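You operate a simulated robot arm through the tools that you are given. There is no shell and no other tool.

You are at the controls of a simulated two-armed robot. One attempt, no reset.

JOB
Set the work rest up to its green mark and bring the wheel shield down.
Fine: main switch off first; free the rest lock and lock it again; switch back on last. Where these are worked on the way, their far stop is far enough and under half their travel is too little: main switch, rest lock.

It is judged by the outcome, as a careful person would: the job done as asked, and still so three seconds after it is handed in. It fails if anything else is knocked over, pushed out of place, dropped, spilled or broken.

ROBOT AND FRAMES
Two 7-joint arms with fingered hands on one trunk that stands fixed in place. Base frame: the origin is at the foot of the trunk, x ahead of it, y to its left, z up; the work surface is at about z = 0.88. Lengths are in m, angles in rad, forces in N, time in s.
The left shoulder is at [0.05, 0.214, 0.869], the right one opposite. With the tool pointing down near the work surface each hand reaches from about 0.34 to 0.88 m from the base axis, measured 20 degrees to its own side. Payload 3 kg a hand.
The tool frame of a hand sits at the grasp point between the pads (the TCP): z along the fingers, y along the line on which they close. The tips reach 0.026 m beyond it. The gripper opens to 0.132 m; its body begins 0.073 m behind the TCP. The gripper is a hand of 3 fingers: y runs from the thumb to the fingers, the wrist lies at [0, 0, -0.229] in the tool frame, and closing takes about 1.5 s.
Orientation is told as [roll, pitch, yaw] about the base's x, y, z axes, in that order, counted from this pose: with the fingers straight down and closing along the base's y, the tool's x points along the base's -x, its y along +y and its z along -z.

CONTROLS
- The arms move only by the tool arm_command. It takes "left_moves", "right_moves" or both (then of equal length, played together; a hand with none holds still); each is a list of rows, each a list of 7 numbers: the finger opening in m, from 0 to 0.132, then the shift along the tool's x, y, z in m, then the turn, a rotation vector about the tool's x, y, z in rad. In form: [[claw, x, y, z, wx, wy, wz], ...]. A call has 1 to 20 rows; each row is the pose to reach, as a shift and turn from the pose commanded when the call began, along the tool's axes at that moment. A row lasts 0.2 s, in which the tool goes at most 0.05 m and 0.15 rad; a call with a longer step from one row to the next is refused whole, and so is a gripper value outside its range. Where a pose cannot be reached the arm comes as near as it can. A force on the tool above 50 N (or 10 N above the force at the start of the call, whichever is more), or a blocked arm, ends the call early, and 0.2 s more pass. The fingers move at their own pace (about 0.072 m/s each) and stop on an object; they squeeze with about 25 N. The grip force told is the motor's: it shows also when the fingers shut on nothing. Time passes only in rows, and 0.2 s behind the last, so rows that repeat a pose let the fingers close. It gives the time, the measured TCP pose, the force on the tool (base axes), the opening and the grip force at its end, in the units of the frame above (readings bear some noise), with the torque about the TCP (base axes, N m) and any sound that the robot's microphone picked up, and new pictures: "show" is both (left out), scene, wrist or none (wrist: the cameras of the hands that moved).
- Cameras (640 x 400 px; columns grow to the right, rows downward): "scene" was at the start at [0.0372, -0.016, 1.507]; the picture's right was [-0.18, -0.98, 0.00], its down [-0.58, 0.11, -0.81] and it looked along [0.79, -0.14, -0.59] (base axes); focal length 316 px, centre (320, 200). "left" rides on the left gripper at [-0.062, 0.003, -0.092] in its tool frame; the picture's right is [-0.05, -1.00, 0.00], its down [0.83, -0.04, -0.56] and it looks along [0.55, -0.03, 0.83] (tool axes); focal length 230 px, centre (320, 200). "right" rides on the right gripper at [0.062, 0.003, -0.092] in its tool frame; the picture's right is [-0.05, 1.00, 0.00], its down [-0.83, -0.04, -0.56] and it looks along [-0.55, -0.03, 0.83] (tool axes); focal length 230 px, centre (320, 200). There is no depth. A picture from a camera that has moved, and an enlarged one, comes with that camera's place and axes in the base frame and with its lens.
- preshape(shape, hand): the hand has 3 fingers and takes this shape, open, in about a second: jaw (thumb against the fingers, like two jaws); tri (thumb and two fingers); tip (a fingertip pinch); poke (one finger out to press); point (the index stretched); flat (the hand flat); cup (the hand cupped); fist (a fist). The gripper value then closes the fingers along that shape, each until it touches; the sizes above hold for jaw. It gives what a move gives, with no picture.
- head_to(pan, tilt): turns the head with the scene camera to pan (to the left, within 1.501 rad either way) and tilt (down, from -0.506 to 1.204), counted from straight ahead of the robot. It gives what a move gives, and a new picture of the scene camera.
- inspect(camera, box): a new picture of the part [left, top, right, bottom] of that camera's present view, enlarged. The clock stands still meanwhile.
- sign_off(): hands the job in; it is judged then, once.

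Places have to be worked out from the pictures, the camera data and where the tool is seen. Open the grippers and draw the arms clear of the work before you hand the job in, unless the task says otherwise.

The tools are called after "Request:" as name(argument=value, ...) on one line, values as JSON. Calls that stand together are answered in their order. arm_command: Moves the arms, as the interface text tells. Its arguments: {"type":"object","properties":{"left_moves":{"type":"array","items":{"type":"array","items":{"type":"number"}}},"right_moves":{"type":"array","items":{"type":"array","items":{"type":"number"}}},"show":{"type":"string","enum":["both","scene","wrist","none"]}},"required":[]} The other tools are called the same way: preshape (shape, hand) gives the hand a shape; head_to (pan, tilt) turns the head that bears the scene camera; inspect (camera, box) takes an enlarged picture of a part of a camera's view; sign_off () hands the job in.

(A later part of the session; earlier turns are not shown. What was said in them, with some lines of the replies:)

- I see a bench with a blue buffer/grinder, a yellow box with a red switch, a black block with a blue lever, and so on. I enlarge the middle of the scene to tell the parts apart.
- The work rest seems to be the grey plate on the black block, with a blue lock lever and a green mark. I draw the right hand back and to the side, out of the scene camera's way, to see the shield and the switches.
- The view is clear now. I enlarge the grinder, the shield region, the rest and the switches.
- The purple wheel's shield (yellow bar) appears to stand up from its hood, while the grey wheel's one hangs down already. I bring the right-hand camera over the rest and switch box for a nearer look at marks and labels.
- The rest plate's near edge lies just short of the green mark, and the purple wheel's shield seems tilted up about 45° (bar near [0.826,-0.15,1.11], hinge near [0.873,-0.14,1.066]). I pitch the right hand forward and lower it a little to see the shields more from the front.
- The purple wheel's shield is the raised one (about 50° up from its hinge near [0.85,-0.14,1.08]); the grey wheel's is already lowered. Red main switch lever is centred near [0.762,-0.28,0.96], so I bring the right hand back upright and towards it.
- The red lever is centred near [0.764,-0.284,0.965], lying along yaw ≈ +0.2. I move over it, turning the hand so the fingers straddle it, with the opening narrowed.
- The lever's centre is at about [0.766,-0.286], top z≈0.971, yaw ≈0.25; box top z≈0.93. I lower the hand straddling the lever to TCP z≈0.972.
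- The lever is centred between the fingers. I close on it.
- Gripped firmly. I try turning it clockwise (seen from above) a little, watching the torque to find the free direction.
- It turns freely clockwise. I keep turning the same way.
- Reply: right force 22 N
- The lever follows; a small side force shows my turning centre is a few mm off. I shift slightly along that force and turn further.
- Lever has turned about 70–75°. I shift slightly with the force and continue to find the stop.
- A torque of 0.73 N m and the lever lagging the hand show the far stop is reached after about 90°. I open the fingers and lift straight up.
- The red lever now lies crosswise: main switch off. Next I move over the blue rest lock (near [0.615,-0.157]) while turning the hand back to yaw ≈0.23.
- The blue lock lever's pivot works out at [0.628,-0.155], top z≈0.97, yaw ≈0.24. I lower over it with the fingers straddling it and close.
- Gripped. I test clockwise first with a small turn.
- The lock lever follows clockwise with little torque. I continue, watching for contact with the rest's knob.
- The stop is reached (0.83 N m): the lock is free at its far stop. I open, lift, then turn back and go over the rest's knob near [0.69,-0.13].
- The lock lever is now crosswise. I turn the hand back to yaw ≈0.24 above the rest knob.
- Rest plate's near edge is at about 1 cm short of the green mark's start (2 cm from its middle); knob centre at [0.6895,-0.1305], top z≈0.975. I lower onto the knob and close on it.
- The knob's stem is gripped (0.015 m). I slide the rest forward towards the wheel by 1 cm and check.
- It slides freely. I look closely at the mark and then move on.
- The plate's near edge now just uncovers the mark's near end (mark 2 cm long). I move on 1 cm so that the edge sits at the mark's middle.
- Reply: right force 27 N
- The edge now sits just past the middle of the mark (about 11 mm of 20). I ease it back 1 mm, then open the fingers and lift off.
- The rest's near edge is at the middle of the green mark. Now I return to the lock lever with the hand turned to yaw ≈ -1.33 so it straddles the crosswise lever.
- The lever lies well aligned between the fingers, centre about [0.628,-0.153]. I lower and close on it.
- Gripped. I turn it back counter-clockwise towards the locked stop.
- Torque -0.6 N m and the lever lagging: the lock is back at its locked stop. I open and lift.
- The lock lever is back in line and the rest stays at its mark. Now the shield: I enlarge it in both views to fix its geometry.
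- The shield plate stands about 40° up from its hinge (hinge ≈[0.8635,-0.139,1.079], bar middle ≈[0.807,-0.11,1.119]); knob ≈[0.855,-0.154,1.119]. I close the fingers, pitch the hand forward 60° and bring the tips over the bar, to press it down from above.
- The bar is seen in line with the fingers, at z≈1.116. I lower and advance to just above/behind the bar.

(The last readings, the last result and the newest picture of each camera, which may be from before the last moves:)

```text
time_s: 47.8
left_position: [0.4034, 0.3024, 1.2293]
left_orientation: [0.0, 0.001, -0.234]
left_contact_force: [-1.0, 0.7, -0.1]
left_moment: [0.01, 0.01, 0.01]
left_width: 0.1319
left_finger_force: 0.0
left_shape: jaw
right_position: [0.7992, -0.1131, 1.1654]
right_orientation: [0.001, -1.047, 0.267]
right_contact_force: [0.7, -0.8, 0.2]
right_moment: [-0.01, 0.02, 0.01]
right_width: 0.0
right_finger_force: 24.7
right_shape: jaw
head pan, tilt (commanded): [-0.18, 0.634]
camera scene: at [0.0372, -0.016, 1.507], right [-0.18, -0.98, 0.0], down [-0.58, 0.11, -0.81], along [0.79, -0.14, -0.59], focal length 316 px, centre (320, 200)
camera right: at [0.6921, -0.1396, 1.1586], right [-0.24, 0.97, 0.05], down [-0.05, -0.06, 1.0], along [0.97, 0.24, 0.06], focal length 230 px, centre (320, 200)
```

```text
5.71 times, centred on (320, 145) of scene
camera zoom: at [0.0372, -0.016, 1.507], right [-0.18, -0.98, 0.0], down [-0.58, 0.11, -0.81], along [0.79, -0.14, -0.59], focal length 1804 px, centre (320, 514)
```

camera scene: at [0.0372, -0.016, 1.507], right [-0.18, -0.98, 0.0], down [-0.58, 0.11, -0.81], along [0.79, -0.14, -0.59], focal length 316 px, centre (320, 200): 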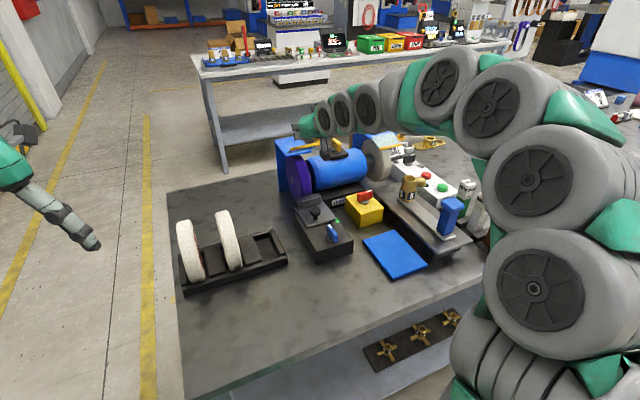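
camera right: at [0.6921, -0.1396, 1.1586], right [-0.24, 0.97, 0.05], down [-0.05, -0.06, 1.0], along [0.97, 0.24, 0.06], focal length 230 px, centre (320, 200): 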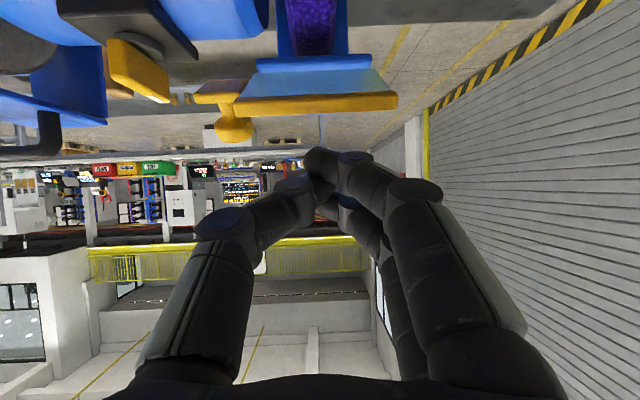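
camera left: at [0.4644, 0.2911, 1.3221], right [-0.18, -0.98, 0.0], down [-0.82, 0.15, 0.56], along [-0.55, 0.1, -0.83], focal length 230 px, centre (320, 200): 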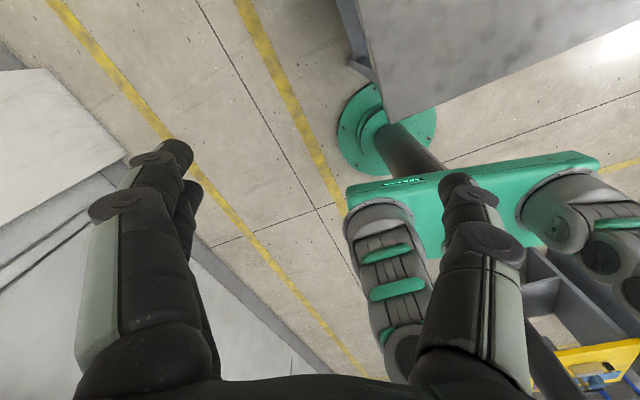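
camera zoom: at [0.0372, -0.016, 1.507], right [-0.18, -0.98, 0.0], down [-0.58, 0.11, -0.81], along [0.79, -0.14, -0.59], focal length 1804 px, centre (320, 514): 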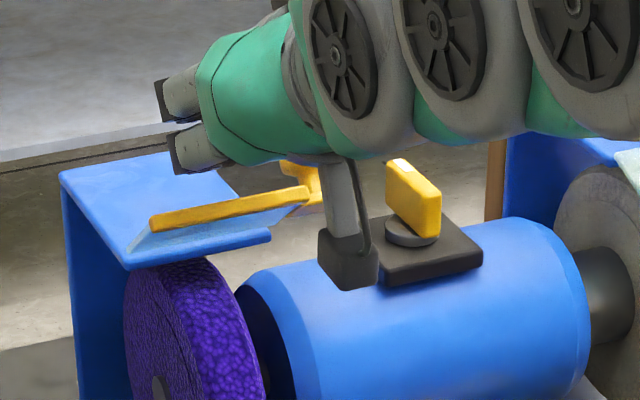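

The tips hover about 1.5 cm above the bar. I press down along the shield's arc in small steps.

Request:
arm_command(right_moves=[[0.0, 0.0134, 0, 0.0077, 0, 0, 0], [0.0, 0.0275, 0, 0.0132, 0, 0, 0], [0.0, 0.0415, 0, 0.019, 0, 0, 0], [0.0, 0.055, 0, 0.0256, 0, 0, 0]], show="both")

Request:
inspect(camera="scene", box=[270, 110, 370, 180])

```text
time_s: 48.8
left_position: [0.4038, 0.3001, 1.2293]
left_orientation: [-0.001, 0.0, -0.235]
left_contact_force: [1.2, -0.2, -0.5]
left_moment: [0.0, -0.01, 0.0]
left_width: 0.132
left_finger_force: 0.1
left_shape: jaw
right_position: [0.7946, -0.1141, 1.1044]
right_orientation: [0.006, -1.046, 0.265]
right_contact_force: [-1.0, 0.0, 0.6]
right_moment: [0.0, -0.02, -0.01]
right_width: 0.0
right_finger_force: 25.3
right_shape: jaw
head pan, tilt (commanded): [-0.18, 0.634]
camera scene: at [0.0372, -0.016, 1.507], right [-0.18, -0.98, 0.0], down [-0.58, 0.11, -0.81], along [0.79, -0.14, -0.59], focal length 316 px, centre (320, 200)
camera right: at [0.6865, -0.1409, 1.0981], right [-0.24, 0.97, 0.05], down [-0.05, -0.06, 1.0], along [0.97, 0.24, 0.06], focal length 230 px, centre (320, 200)
```

scene: 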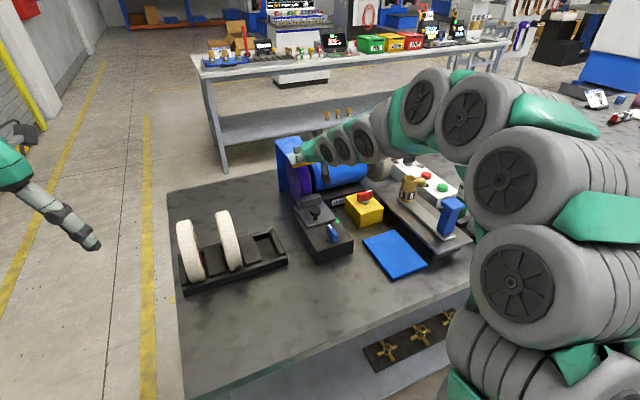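
right: 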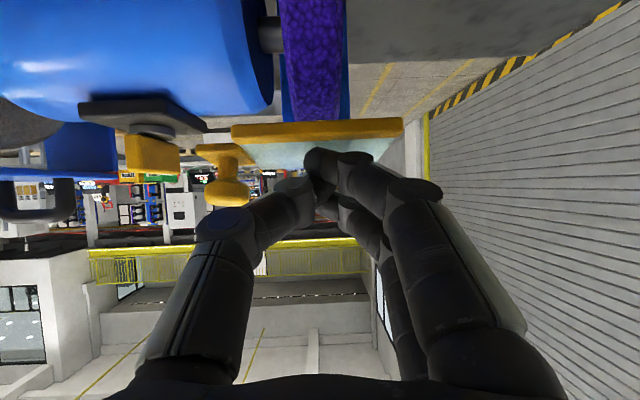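

```text
5.71 times, centred on (320, 145) of scene
camera zoom: at [0.0372, -0.016, 1.507], right [-0.18, -0.98, 0.0], down [-0.58, 0.11, -0.81], along [0.79, -0.14, -0.59], focal length 1804 px, centre (320, 514)
```

zoom: 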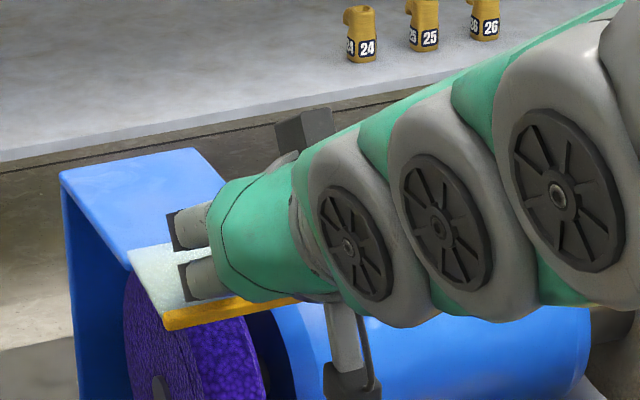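

The shield follows: it is now roughly level, just below its hinge. I keep pressing down along the arc and watch for the stop.

Request:
arm_command(right_moves=[[0.0, 0.0123, 0, 0.0076, 0, 0, 0], [0.0, 0.0212, 0, 0.0161, 0, 0, 0], [0.0, 0.0296, 0, 0.0256, 0, 0, 0]], show="both")

Request:
inspect(camera="scene", box=[270, 110, 370, 180])

```text
time_s: 49.4
left_position: [0.4029, 0.3014, 1.2286]
left_orientation: [0.001, 0.002, -0.236]
left_contact_force: [-0.3, 0.7, 0.8]
left_moment: [0.0, 0.02, 0.02]
left_width: 0.1318
left_finger_force: 0.1
left_shape: jaw
right_position: [0.7967, -0.1119, 1.0955]
right_orientation: [0.001, -1.068, 0.272]
right_contact_force: [-6.7, 2.3, 16.9]
right_moment: [-0.07, -0.04, -0.04]
right_width: 0.0003
right_finger_force: 24.9
right_shape: jaw
head pan, tilt (commanded): [-0.18, 0.634]
stopped in row 2 (right hand): the force on the tool passed its limit at 57 N (the readings are from after the stop); the commanded pose is now the measured one
camera scene: at [0.0368, -0.0159, 1.507], right [-0.18, -0.98, 0.0], down [-0.58, 0.11, -0.81], along [0.79, -0.14, -0.59], focal length 316 px, centre (320, 200)
camera right: at [0.6904, -0.1383, 1.0861], right [-0.24, 0.97, 0.05], down [-0.07, -0.06, 1.0], along [0.97, 0.24, 0.09], focal length 230 px, centre (320, 200)
```

scene: 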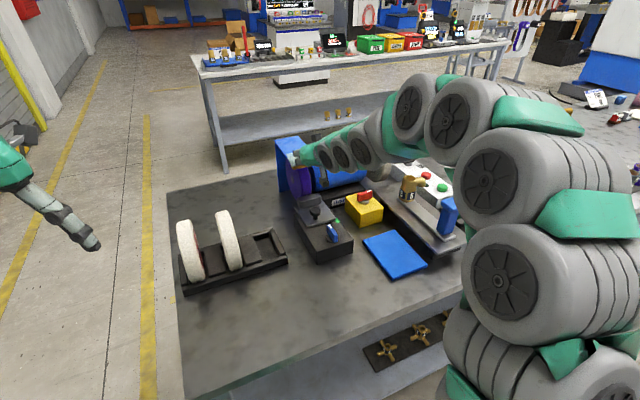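
right: 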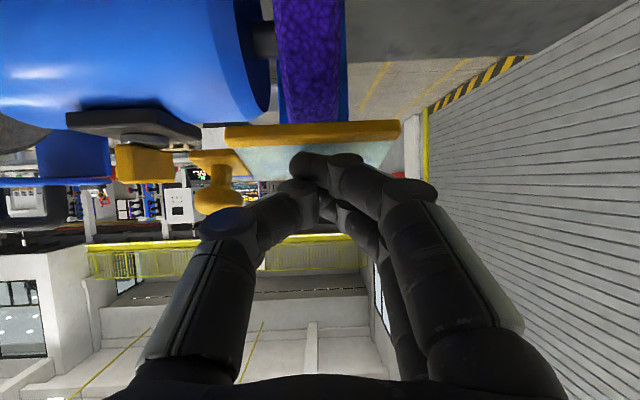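

```text
5.71 times, centred on (320, 145) of scene
camera zoom: at [0.0368, -0.0159, 1.507], right [-0.18, -0.98, 0.0], down [-0.58, 0.11, -0.81], along [0.79, -0.14, -0.59], focal length 1804 px, centre (320, 514)
```

zoom: 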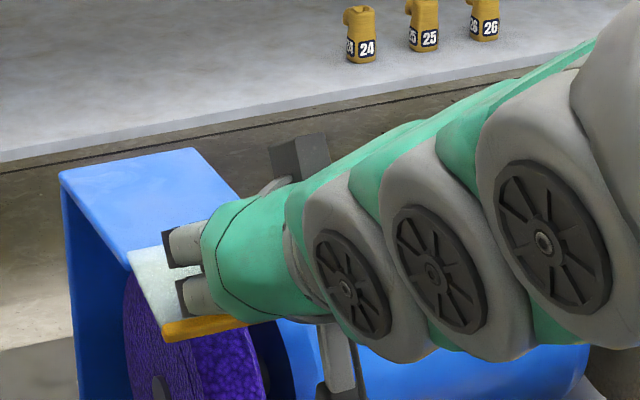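

It stopped firmly at 57 N with the bar about 1.5 cm below its hinge (≈ -15°), the same slope as the other wheel's lowered shield, so this is its lower stop. I lift the hand straight up and back, then check that the shield stays.

Request:
arm_command(right_moves=[[0.0, -0.026, 0, -0.0149, 0, 0, 0], [0.0, -0.047, 0, -0.0386, 0, 0, 0], [0.0, -0.0556, 0, -0.0838, 0, 0, 0], [0.0, -0.0419, 0, -0.1278, 0, 0, 0]], show="both")

Request:
inspect(camera="scene", box=[270, 110, 410, 200])

Request:
inspect(camera="right", box=[100, 0, 420, 160])

```text
time_s: 50.4
left_position: [0.4034, 0.3003, 1.2301]
left_orientation: [0.001, 0.001, -0.235]
left_contact_force: [0.3, -0.6, 0.1]
left_moment: [-0.01, -0.02, 0.03]
left_width: 0.1319
left_finger_force: 0.1
left_shape: jaw
right_position: [0.709, -0.1353, 1.1912]
right_orientation: [-0.002, -1.064, 0.271]
right_contact_force: [0.1, 0.7, 0.4]
right_moment: [-0.01, 0.02, -0.03]
right_width: 0.0
right_finger_force: 24.8
right_shape: jaw
head pan, tilt (commanded): [-0.18, 0.634]
camera scene: at [0.0371, -0.016, 1.507], right [-0.18, -0.98, 0.0], down [-0.58, 0.11, -0.81], along [0.79, -0.14, -0.59], focal length 316 px, centre (320, 200)
camera right: at [0.6019, -0.1626, 1.1835], right [-0.24, 0.97, 0.04], down [-0.07, -0.06, 1.0], along [0.97, 0.24, 0.08], focal length 230 px, centre (320, 200)
```

scene: 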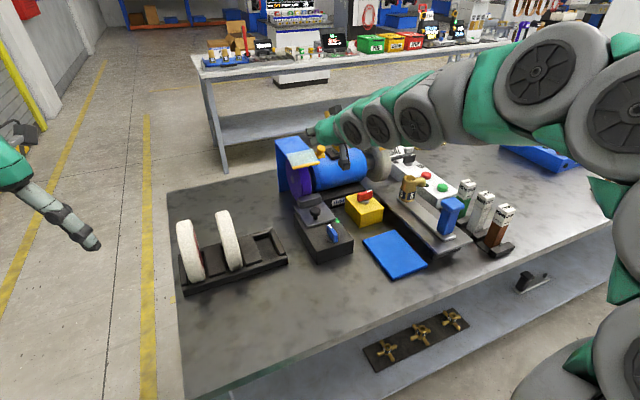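
right: 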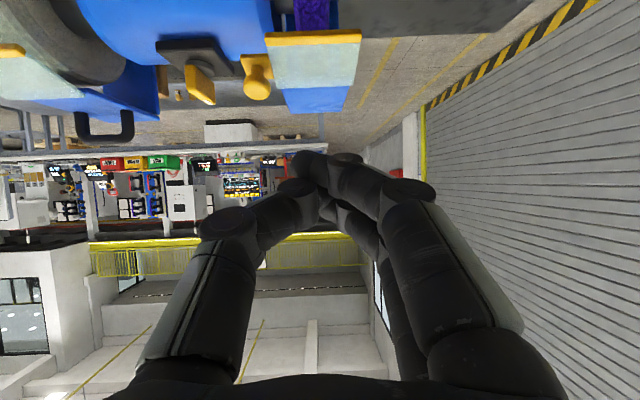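

```text
4.44 times, centred on (340, 155) of scene
camera zoom: at [0.0371, -0.016, 1.507], right [-0.18, -0.98, 0.0], down [-0.58, 0.11, -0.81], along [0.79, -0.14, -0.59], focal length 1403 px, centre (231, 400)
```

zoom: 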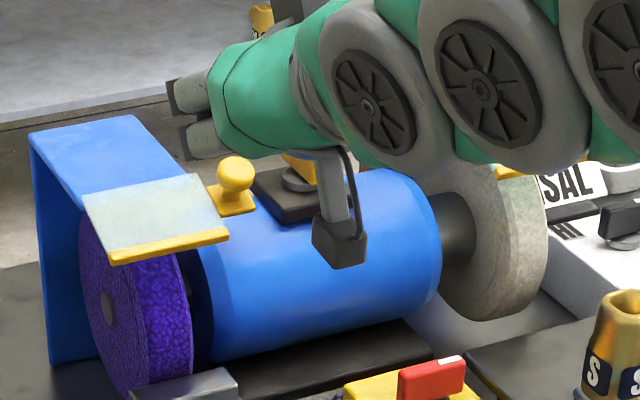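

```text
2.00 times, centred on (260, 80) of right
camera zoom: at [0.6019, -0.1626, 1.1835], right [-0.24, 0.97, 0.04], down [-0.07, -0.06, 1.0], along [0.97, 0.24, 0.08], focal length 460 px, centre (440, 440)
```

zoom: 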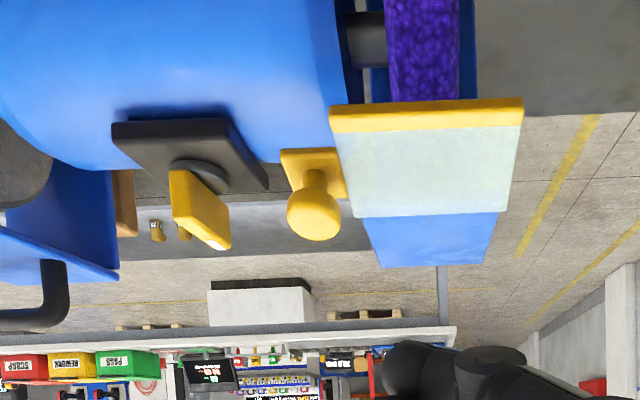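

The shield is down and stays there. Last step: the main switch. I bring the hand upright again, moving back and to the right.

Request:
arm_command(right_moves=[[0.02, 0.0135, -0.0103, -0.006, 0, 0.133, 0], [0.04, 0.027, -0.0206, -0.012, 0, 0.266, 0], [0.06, 0.0405, -0.0309, -0.018, 0, 0.399, 0], [0.07, 0.054, -0.0412, -0.024, 0, 0.532, 0], [0.07, 0.0675, -0.0515, -0.03, 0, 0.665, 0], [0.07, 0.081, -0.0618, -0.036, 0, 0.798, 0], [0.07, 0.0945, -0.0721, -0.042, 0, 0.931, 0], [0.07, 0.1082, -0.0824, -0.0481, 0, 1.064, 0]], show="wrist")

```text
time_s: 52.1
left_position: [0.4032, 0.3008, 1.2297]
left_orientation: [0.0, 0.0, -0.236]
left_contact_force: [0.8, -0.6, 0.3]
left_moment: [0.01, 0.04, 0.03]
left_width: 0.1318
left_finger_force: 0.1
left_shape: jaw
right_position: [0.6389, -0.2422, 1.1202]
right_orientation: [0.0, 0.005, 0.273]
right_contact_force: [0.5, -0.3, -1.1]
right_moment: [0.01, 0.05, 0.0]
right_width: 0.0692
right_finger_force: 0.0
right_shape: jaw
head pan, tilt (commanded): [-0.18, 0.634]
camera right: at [0.5796, -0.2546, 1.2131], right [-0.22, 0.98, 0.0], down [0.81, 0.18, 0.55], along [0.54, 0.12, -0.83], focal length 230 px, centre (320, 200)
```

right: 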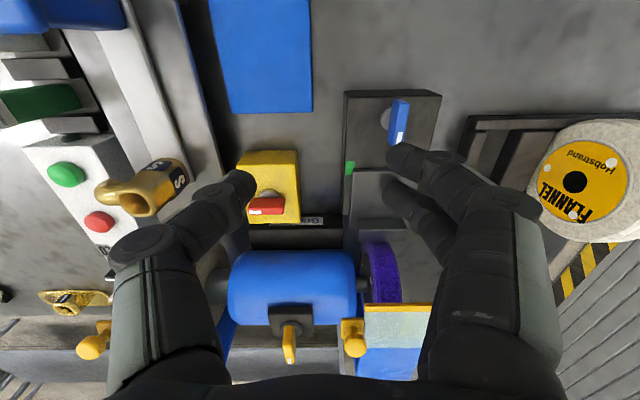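

Now I move above the red lever with the hand turned to yaw ≈ -1.33.

Request:
arm_command(right_moves=[[0.07, -0.009, -0.006, 0.005, 0, 0, 0.1336], [0.07, -0.018, -0.012, 0.01, 0, 0, 0.2672], [0.07, -0.027, -0.018, 0.015, 0, 0, 0.4008], [0.07, -0.036, -0.024, 0.02, 0, 0, 0.5344], [0.07, -0.046, -0.03, 0.026, 0, 0, 0.668], [0.07, -0.056, -0.036, 0.032, 0, 0, 0.8016], [0.07, -0.065, -0.042, 0.038, 0, 0, 0.9352], [0.07, -0.074, -0.048, 0.044, 0, 0, 1.0688], [0.07, -0.083, -0.054, 0.05, 0, 0, 1.2024], [0.07, -0.093, -0.061, 0.056, 0, 0, 1.336], [0.07, -0.102, -0.068, 0.062, 0, 0, 1.4696], [0.07, -0.1119, -0.0737, 0.066, 0, 0, 1.603]], show="wrist")

Request:
inspect(camera="right", box=[240, 60, 400, 220])

```text
time_s: 54.8
left_position: [0.4028, 0.3015, 1.2294]
left_orientation: [0.0, -0.002, -0.235]
left_contact_force: [0.3, -0.3, 0.1]
left_moment: [0.04, -0.02, 0.0]
left_width: 0.1319
left_finger_force: 0.0
left_shape: jaw
right_position: [0.7697, -0.2825, 1.0547]
right_orientation: [0.0, 0.0, -1.333]
right_contact_force: [0.4, 0.2, -0.4]
right_moment: [0.02, 0.0, -0.01]
right_width: 0.0693
right_finger_force: 0.0
right_shape: jaw
head pan, tilt (commanded): [-0.18, 0.634]
camera right: at [0.7567, -0.2215, 1.1472], right [0.98, 0.18, 0.0], down [0.15, -0.82, 0.56], along [0.1, -0.55, -0.83], focal length 230 px, centre (320, 200)
```

right: 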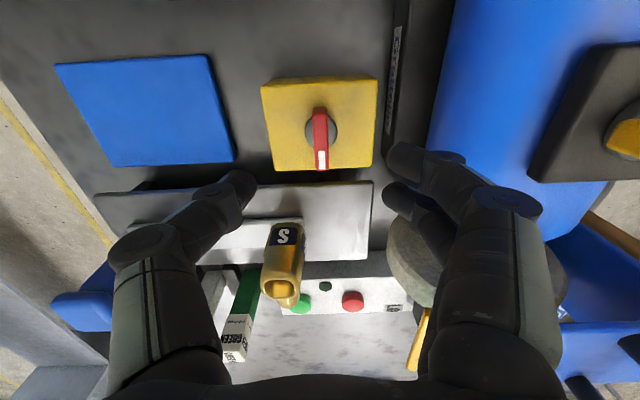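

```text
2.50 times, centred on (320, 140) of right
camera zoom: at [0.7567, -0.2215, 1.1472], right [0.98, 0.18, 0.0], down [0.15, -0.82, 0.56], along [0.1, -0.55, -0.83], focal length 575 px, centre (320, 350)
```

zoom: 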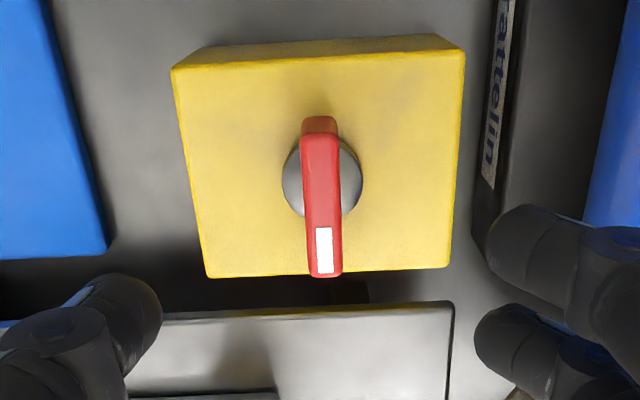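

Lever centre about [0.768,-0.285], aligned with the fingers. I lower and close on it.

Request:
arm_command(right_moves=[[0.07, -0.0015, -0.0022, 0.025, 0, 0, 0], [0.065, -0.0015, -0.0022, 0.05, 0, 0, 0], [0.065, -0.0015, -0.0022, 0.07, 0, 0, 0], [0.065, -0.0015, -0.0022, 0.082, 0, 0, 0], [0.0, -0.0015, -0.0022, 0.082, 0, 0, 0], [0.0, -0.0015, -0.0022, 0.082, 0, 0, 0], [0.0, -0.0015, -0.0022, 0.082, 0, 0, 0], [0.0, -0.0015, -0.0022, 0.082, 0, 0, 0]], show="wrist")

```text
time_s: 56.5
left_position: [0.4042, 0.3013, 1.2287]
left_orientation: [0.001, 0.001, -0.236]
left_contact_force: [-0.2, -0.1, 0.0]
left_moment: [0.0, -0.02, -0.01]
left_width: 0.1319
left_finger_force: 0.0
left_shape: jaw
right_position: [0.7659, -0.2829, 0.9728]
right_orientation: [-0.001, 0.001, -1.333]
right_contact_force: [0.9, -1.0, -3.5]
right_moment: [0.03, -0.01, 0.0]
right_width: 0.007
right_finger_force: 25.3
right_shape: jaw
head pan, tilt (commanded): [-0.18, 0.634]
camera right: at [0.7542, -0.2235, 1.0652], right [0.98, 0.19, 0.0], down [0.16, -0.82, 0.56], along [0.1, -0.55, -0.83], focal length 230 px, centre (320, 200)
```

right: 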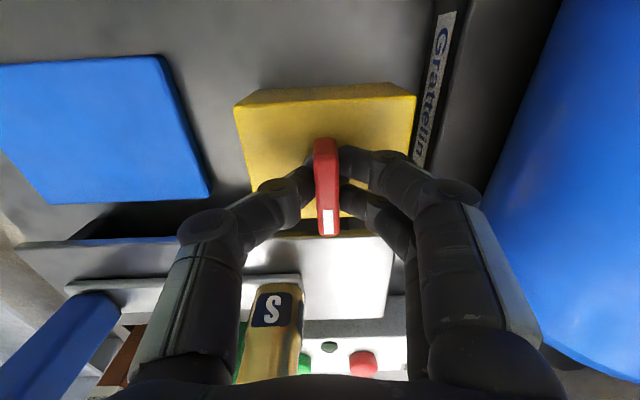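

Gripped. I turn it counter-clockwise back towards "on".

Request:
arm_command(right_moves=[[0.0, 0, 0, 0, 0, 0, -0.1], [0.0, 0, 0, 0, 0, 0, -0.2], [0.0, 0, 0, 0, 0, 0, -0.3], [0.0, 0, 0, 0, 0, 0, -0.4], [0.0, 0, 0, 0, 0, 0, -0.5], [0.0, 0, 0, 0, 0, 0, -0.6]], show="wrist")

```text
time_s: 58.0
left_position: [0.4032, 0.3009, 1.2296]
left_orientation: [0.001, 0.0, -0.235]
left_contact_force: [0.7, 0.8, -0.3]
left_moment: [0.0, 0.01, -0.02]
left_width: 0.1318
left_finger_force: 0.0
left_shape: jaw
right_position: [0.7673, -0.2855, 0.9724]
right_orientation: [0.001, 0.0, -0.733]
right_contact_force: [1.5, -10.9, -1.6]
right_moment: [-0.2, 0.01, -0.08]
right_width: 0.0069
right_finger_force: 25.1
right_shape: jaw
head pan, tilt (commanded): [-0.18, 0.634]
camera right: at [0.7223, -0.242, 1.0651], right [0.7, 0.71, 0.0], down [0.59, -0.59, 0.56], along [0.39, -0.39, -0.83], focal length 230 px, centre (320, 200)
```

right: 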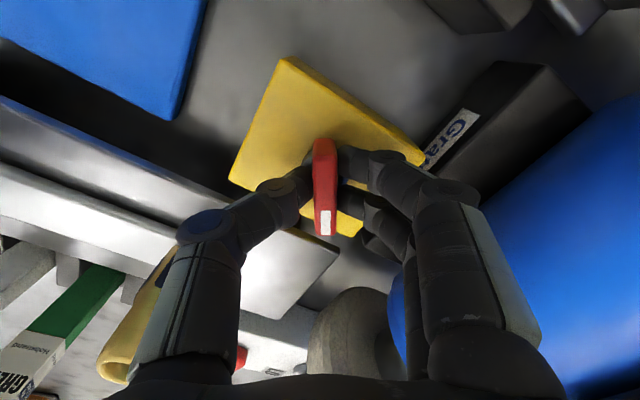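

Request:
arm_command(right_moves=[[0.0, -0.0015, -0.0015, 0, 0, 0, -0.1], [0.0, -0.0015, -0.0015, 0, 0, 0, -0.2], [0.0, -0.0015, -0.0015, 0, 0, 0, -0.3], [0.0, -0.0015, -0.0015, 0, 0, 0, -0.4], [0.0, -0.0015, -0.0015, 0, 0, 0, -0.5], [0.0, -0.0015, -0.0015, 0, 0, 0, -0.6], [0.0, -0.0015, -0.0015, 0, 0, 0, -0.7], [0.0, -0.0015, -0.0015, 0, 0, 0, -0.8]], show="wrist")

```text
time_s: 59.8
left_position: [0.4026, 0.3012, 1.2285]
left_orientation: [0.001, 0.001, -0.235]
left_contact_force: [-0.2, 0.5, 0.1]
left_moment: [-0.01, 0.01, -0.01]
left_width: 0.132
left_finger_force: 0.0
left_shape: jaw
right_position: [0.7665, -0.2869, 0.9726]
right_orientation: [0.0, -0.001, 0.072]
right_contact_force: [16.0, -11.3, 1.7]
right_moment: [-0.22, -0.25, -0.06]
right_width: 0.0068
right_finger_force: 25.5
right_shape: jaw
head pan, tilt (commanded): [-0.18, 0.634]
camera right: at [0.7051, -0.2877, 1.0651], right [-0.02, 1.0, 0.0], down [0.83, 0.02, 0.56], along [0.56, 0.01, -0.83], focal length 230 px, centre (320, 200)
```

right: 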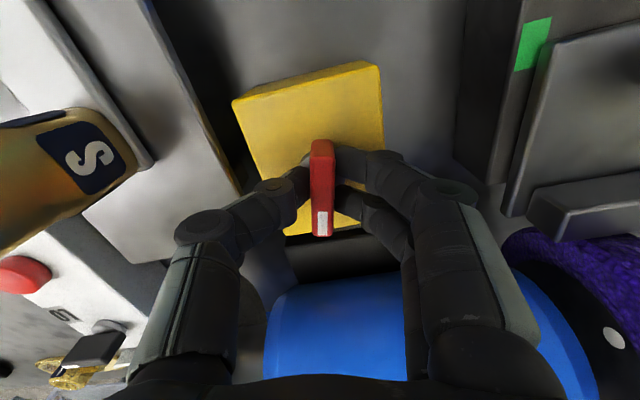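

Request:
arm_command(right_moves=[[0.0, -0.0029, -0.0022, 0, 0, 0, -0.08], [0.0, -0.0029, -0.0022, 0, 0, 0, -0.18], [0.0, -0.0029, -0.0022, 0, 0, 0, -0.28], [0.0, -0.0029, -0.0022, 0, 0, 0, -0.38], [0.0, -0.0029, -0.0022, 0, 0, 0, -0.48]], show="wrist")

```text
time_s: 61.0
left_position: [0.4032, 0.3018, 1.2295]
left_orientation: [0.0, 0.0, -0.235]
left_contact_force: [1.5, 0.2, 0.0]
left_moment: [-0.01, 0.03, 0.01]
left_width: 0.1321
left_finger_force: 0.0
left_shape: jaw
right_position: [0.7705, -0.2889, 0.971]
right_orientation: [0.001, -0.001, 0.55]
right_contact_force: [-1.2, -0.6, 2.9]
right_moment: [-0.02, 0.11, -0.61]
right_width: 0.0076
right_finger_force: 25.0
right_shape: jaw
head pan, tilt (commanded): [-0.18, 0.634]
camera right: at [0.7153, -0.3178, 1.0649], right [-0.48, 0.88, 0.0], down [0.73, 0.4, 0.55], along [0.49, 0.27, -0.83], focal length 230 px, centre (320, 200)
```

right: 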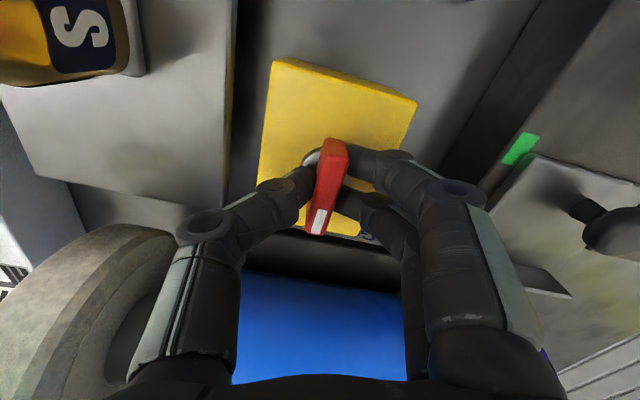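

Torque -0.61 N m and the lever lagging the hand: the switch is back at its original stop. I open, lift, and draw the arm back.

Request:
arm_command(right_moves=[[0.03, 0, 0, 0, 0, 0, 0], [0.06, 0, 0, 0, 0, 0, 0], [0.07, 0, 0, 0, 0, 0, 0], [0.07, 0, 0, -0.03, 0, 0, 0], [0.07, 0, 0, -0.06, 0, 0, 0], [0.07, 0.02, 0, -0.09, 0, 0, 0.1], [0.07, 0.05, 0, -0.12, 0, 0, 0.2], [0.07, 0.09, 0, -0.15, 0, 0, 0.3], [0.07, 0.13, 0, -0.18, 0, 0, 0.4], [0.07, 0.17, 0, -0.21, 0, 0, 0.5]], show="both")

```text
time_s: 63.1
left_position: [0.4043, 0.3005, 1.2296]
left_orientation: [0.0, -0.001, -0.236]
left_contact_force: [0.8, -0.1, -1.3]
left_moment: [0.0, -0.01, 0.01]
left_width: 0.1319
left_finger_force: 0.1
left_shape: jaw
right_position: [0.6238, -0.3753, 1.1838]
right_orientation: [0.0, 0.002, 0.049]
right_contact_force: [0.0, 0.4, -0.4]
right_moment: [0.01, 0.02, 0.0]
right_width: 0.0695
right_finger_force: 0.0
right_shape: jaw
head pan, tilt (commanded): [-0.18, 0.634]
camera scene: at [0.0372, -0.016, 1.507], right [-0.18, -0.98, 0.0], down [-0.58, 0.11, -0.81], along [0.79, -0.14, -0.59], focal length 316 px, centre (320, 200)
camera right: at [0.5621, -0.3755, 1.2757], right [0.0, 1.0, 0.0], down [0.83, 0.0, 0.55], along [0.55, 0.0, -0.83], focal length 230 px, centre (320, 200)
```

scene: 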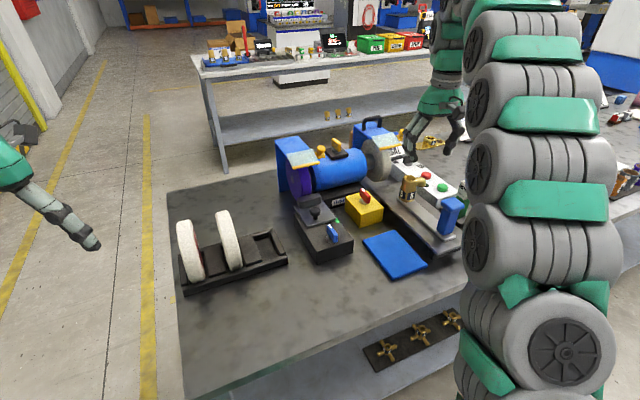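
right: 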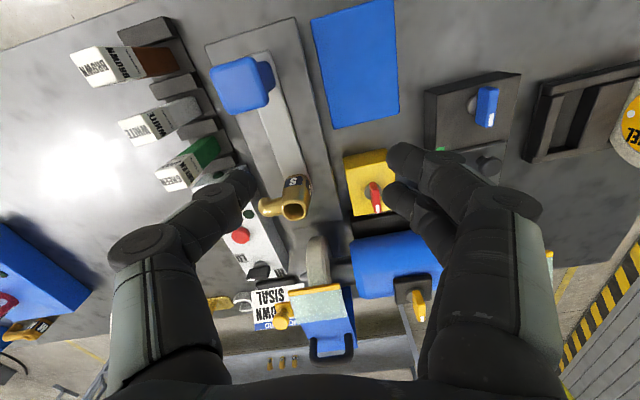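

All levers look in place. I draw the right arm further back to its rest area and open the hand, then inspect everything.

Request:
arm_command(right_moves=[[0.09, 0.045, -0.008, -0.008, 0, 0, 0.045], [0.11, 0.09, -0.016, -0.016, 0, 0, 0.09], [0.132, 0.135, -0.024, -0.023, 0, 0, 0.135], [0.132, 0.18, -0.032, -0.03, 0, 0, 0.18], [0.132, 0.225, -0.04, -0.037, 0, 0, 0.23], [0.132, 0.27, -0.047, -0.045, 0, 0, 0.28]], show="scene")

Request:
inspect(camera="scene", box=[270, 110, 430, 210])

Request:
inspect(camera="scene", box=[285, 180, 395, 270])

Request:
inspect(camera="scene", box=[265, 130, 345, 190])

```text
time_s: 64.5
left_position: [0.4036, 0.3012, 1.2294]
left_orientation: [0.0, 0.0, -0.234]
left_contact_force: [0.4, -0.6, -0.1]
left_moment: [0.0, 0.01, 0.03]
left_width: 0.132
left_finger_force: 0.1
left_shape: jaw
right_position: [0.3564, -0.4374, 1.2289]
right_orientation: [-0.002, -0.003, -0.232]
right_contact_force: [-0.1, 0.2, 0.4]
right_moment: [0.01, -0.02, -0.02]
right_width: 0.1321
right_finger_force: 0.0
right_shape: jaw
head pan, tilt (commanded): [-0.18, 0.634]
camera scene: at [0.0371, -0.016, 1.507], right [-0.18, -0.98, 0.0], down [-0.58, 0.11, -0.81], along [0.79, -0.14, -0.59], focal length 316 px, centre (320, 200)
```

scene: 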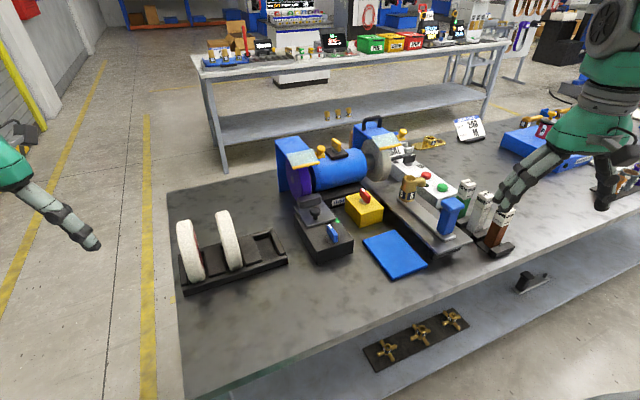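

```text
4.00 times, centred on (350, 160) of scene
camera zoom: at [0.0371, -0.016, 1.507], right [-0.18, -0.98, 0.0], down [-0.58, 0.11, -0.81], along [0.79, -0.14, -0.59], focal length 1263 px, centre (200, 360)
```

zoom: 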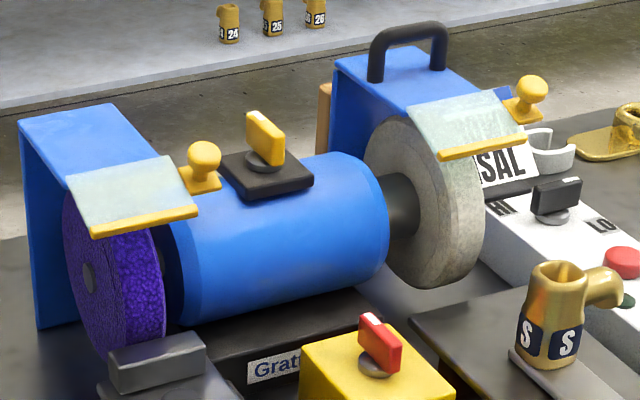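

```text
4.44 times, centred on (340, 225) of scene
camera zoom: at [0.0371, -0.016, 1.507], right [-0.18, -0.98, 0.0], down [-0.58, 0.11, -0.81], along [0.79, -0.14, -0.59], focal length 1403 px, centre (231, 89)
```

zoom: 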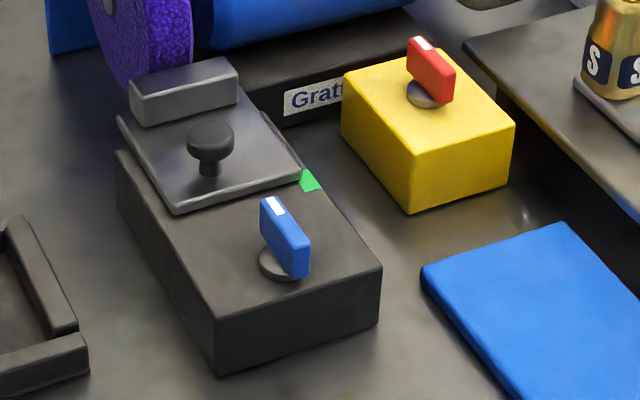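

```text
6.67 times, centred on (305, 160) of scene
camera zoom: at [0.0371, -0.016, 1.507], right [-0.18, -0.98, 0.0], down [-0.58, 0.11, -0.81], along [0.79, -0.14, -0.59], focal length 2105 px, centre (420, 467)
```

zoom: 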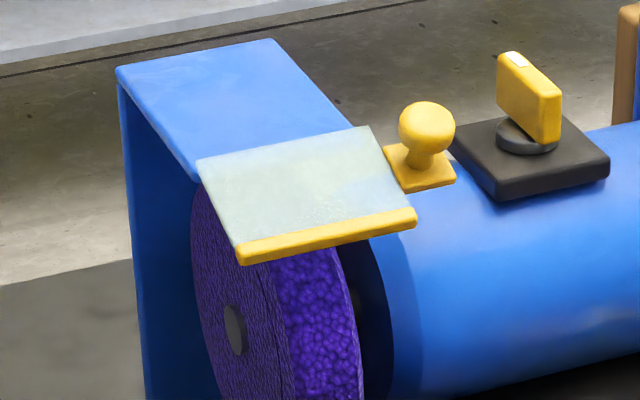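

The rest plate's edge sits at the green mark with the lock lever back in its locked position. The shield is down, the main switch lever is back on, nothing else has moved, and both hands are open and clear. I hand the job in.

Request:
sign_off()

```text
The job is handed in.
```

I set the work rest to its green mark and brought the wheel shield down, in the order you asked. I've handed the job in; it gave no verdict back.

- **Main switch off:** I turned the red lever on the yellow box about 90° clockwise until it hit its stop. There were no on/off markings, so I took its starting position as "on".
- **Rest lock freed:** I turned the blue lever about 90° until it hit its far stop.
- **Work rest:** I slid it about 2 cm towards the purple wheel. The plate's near edge now sits at the middle of the green mark. The plate has no pointer of its own, so using its near edge as the reference was my judgement.
- **Rest lock closed:** I turned the blue lever back to its original stop.
- **Wheel shield:** I pressed the purple wheel's shield down until it met a hard stop. It ended about 15° below level, close to the slope of the grey wheel's shield, which was already down. It stayed there when I let go.
- **Main switch on:** I turned the red lever back to its original stop, last.

In the final pictures nothing else had moved, and both hands were open and clear of the work.
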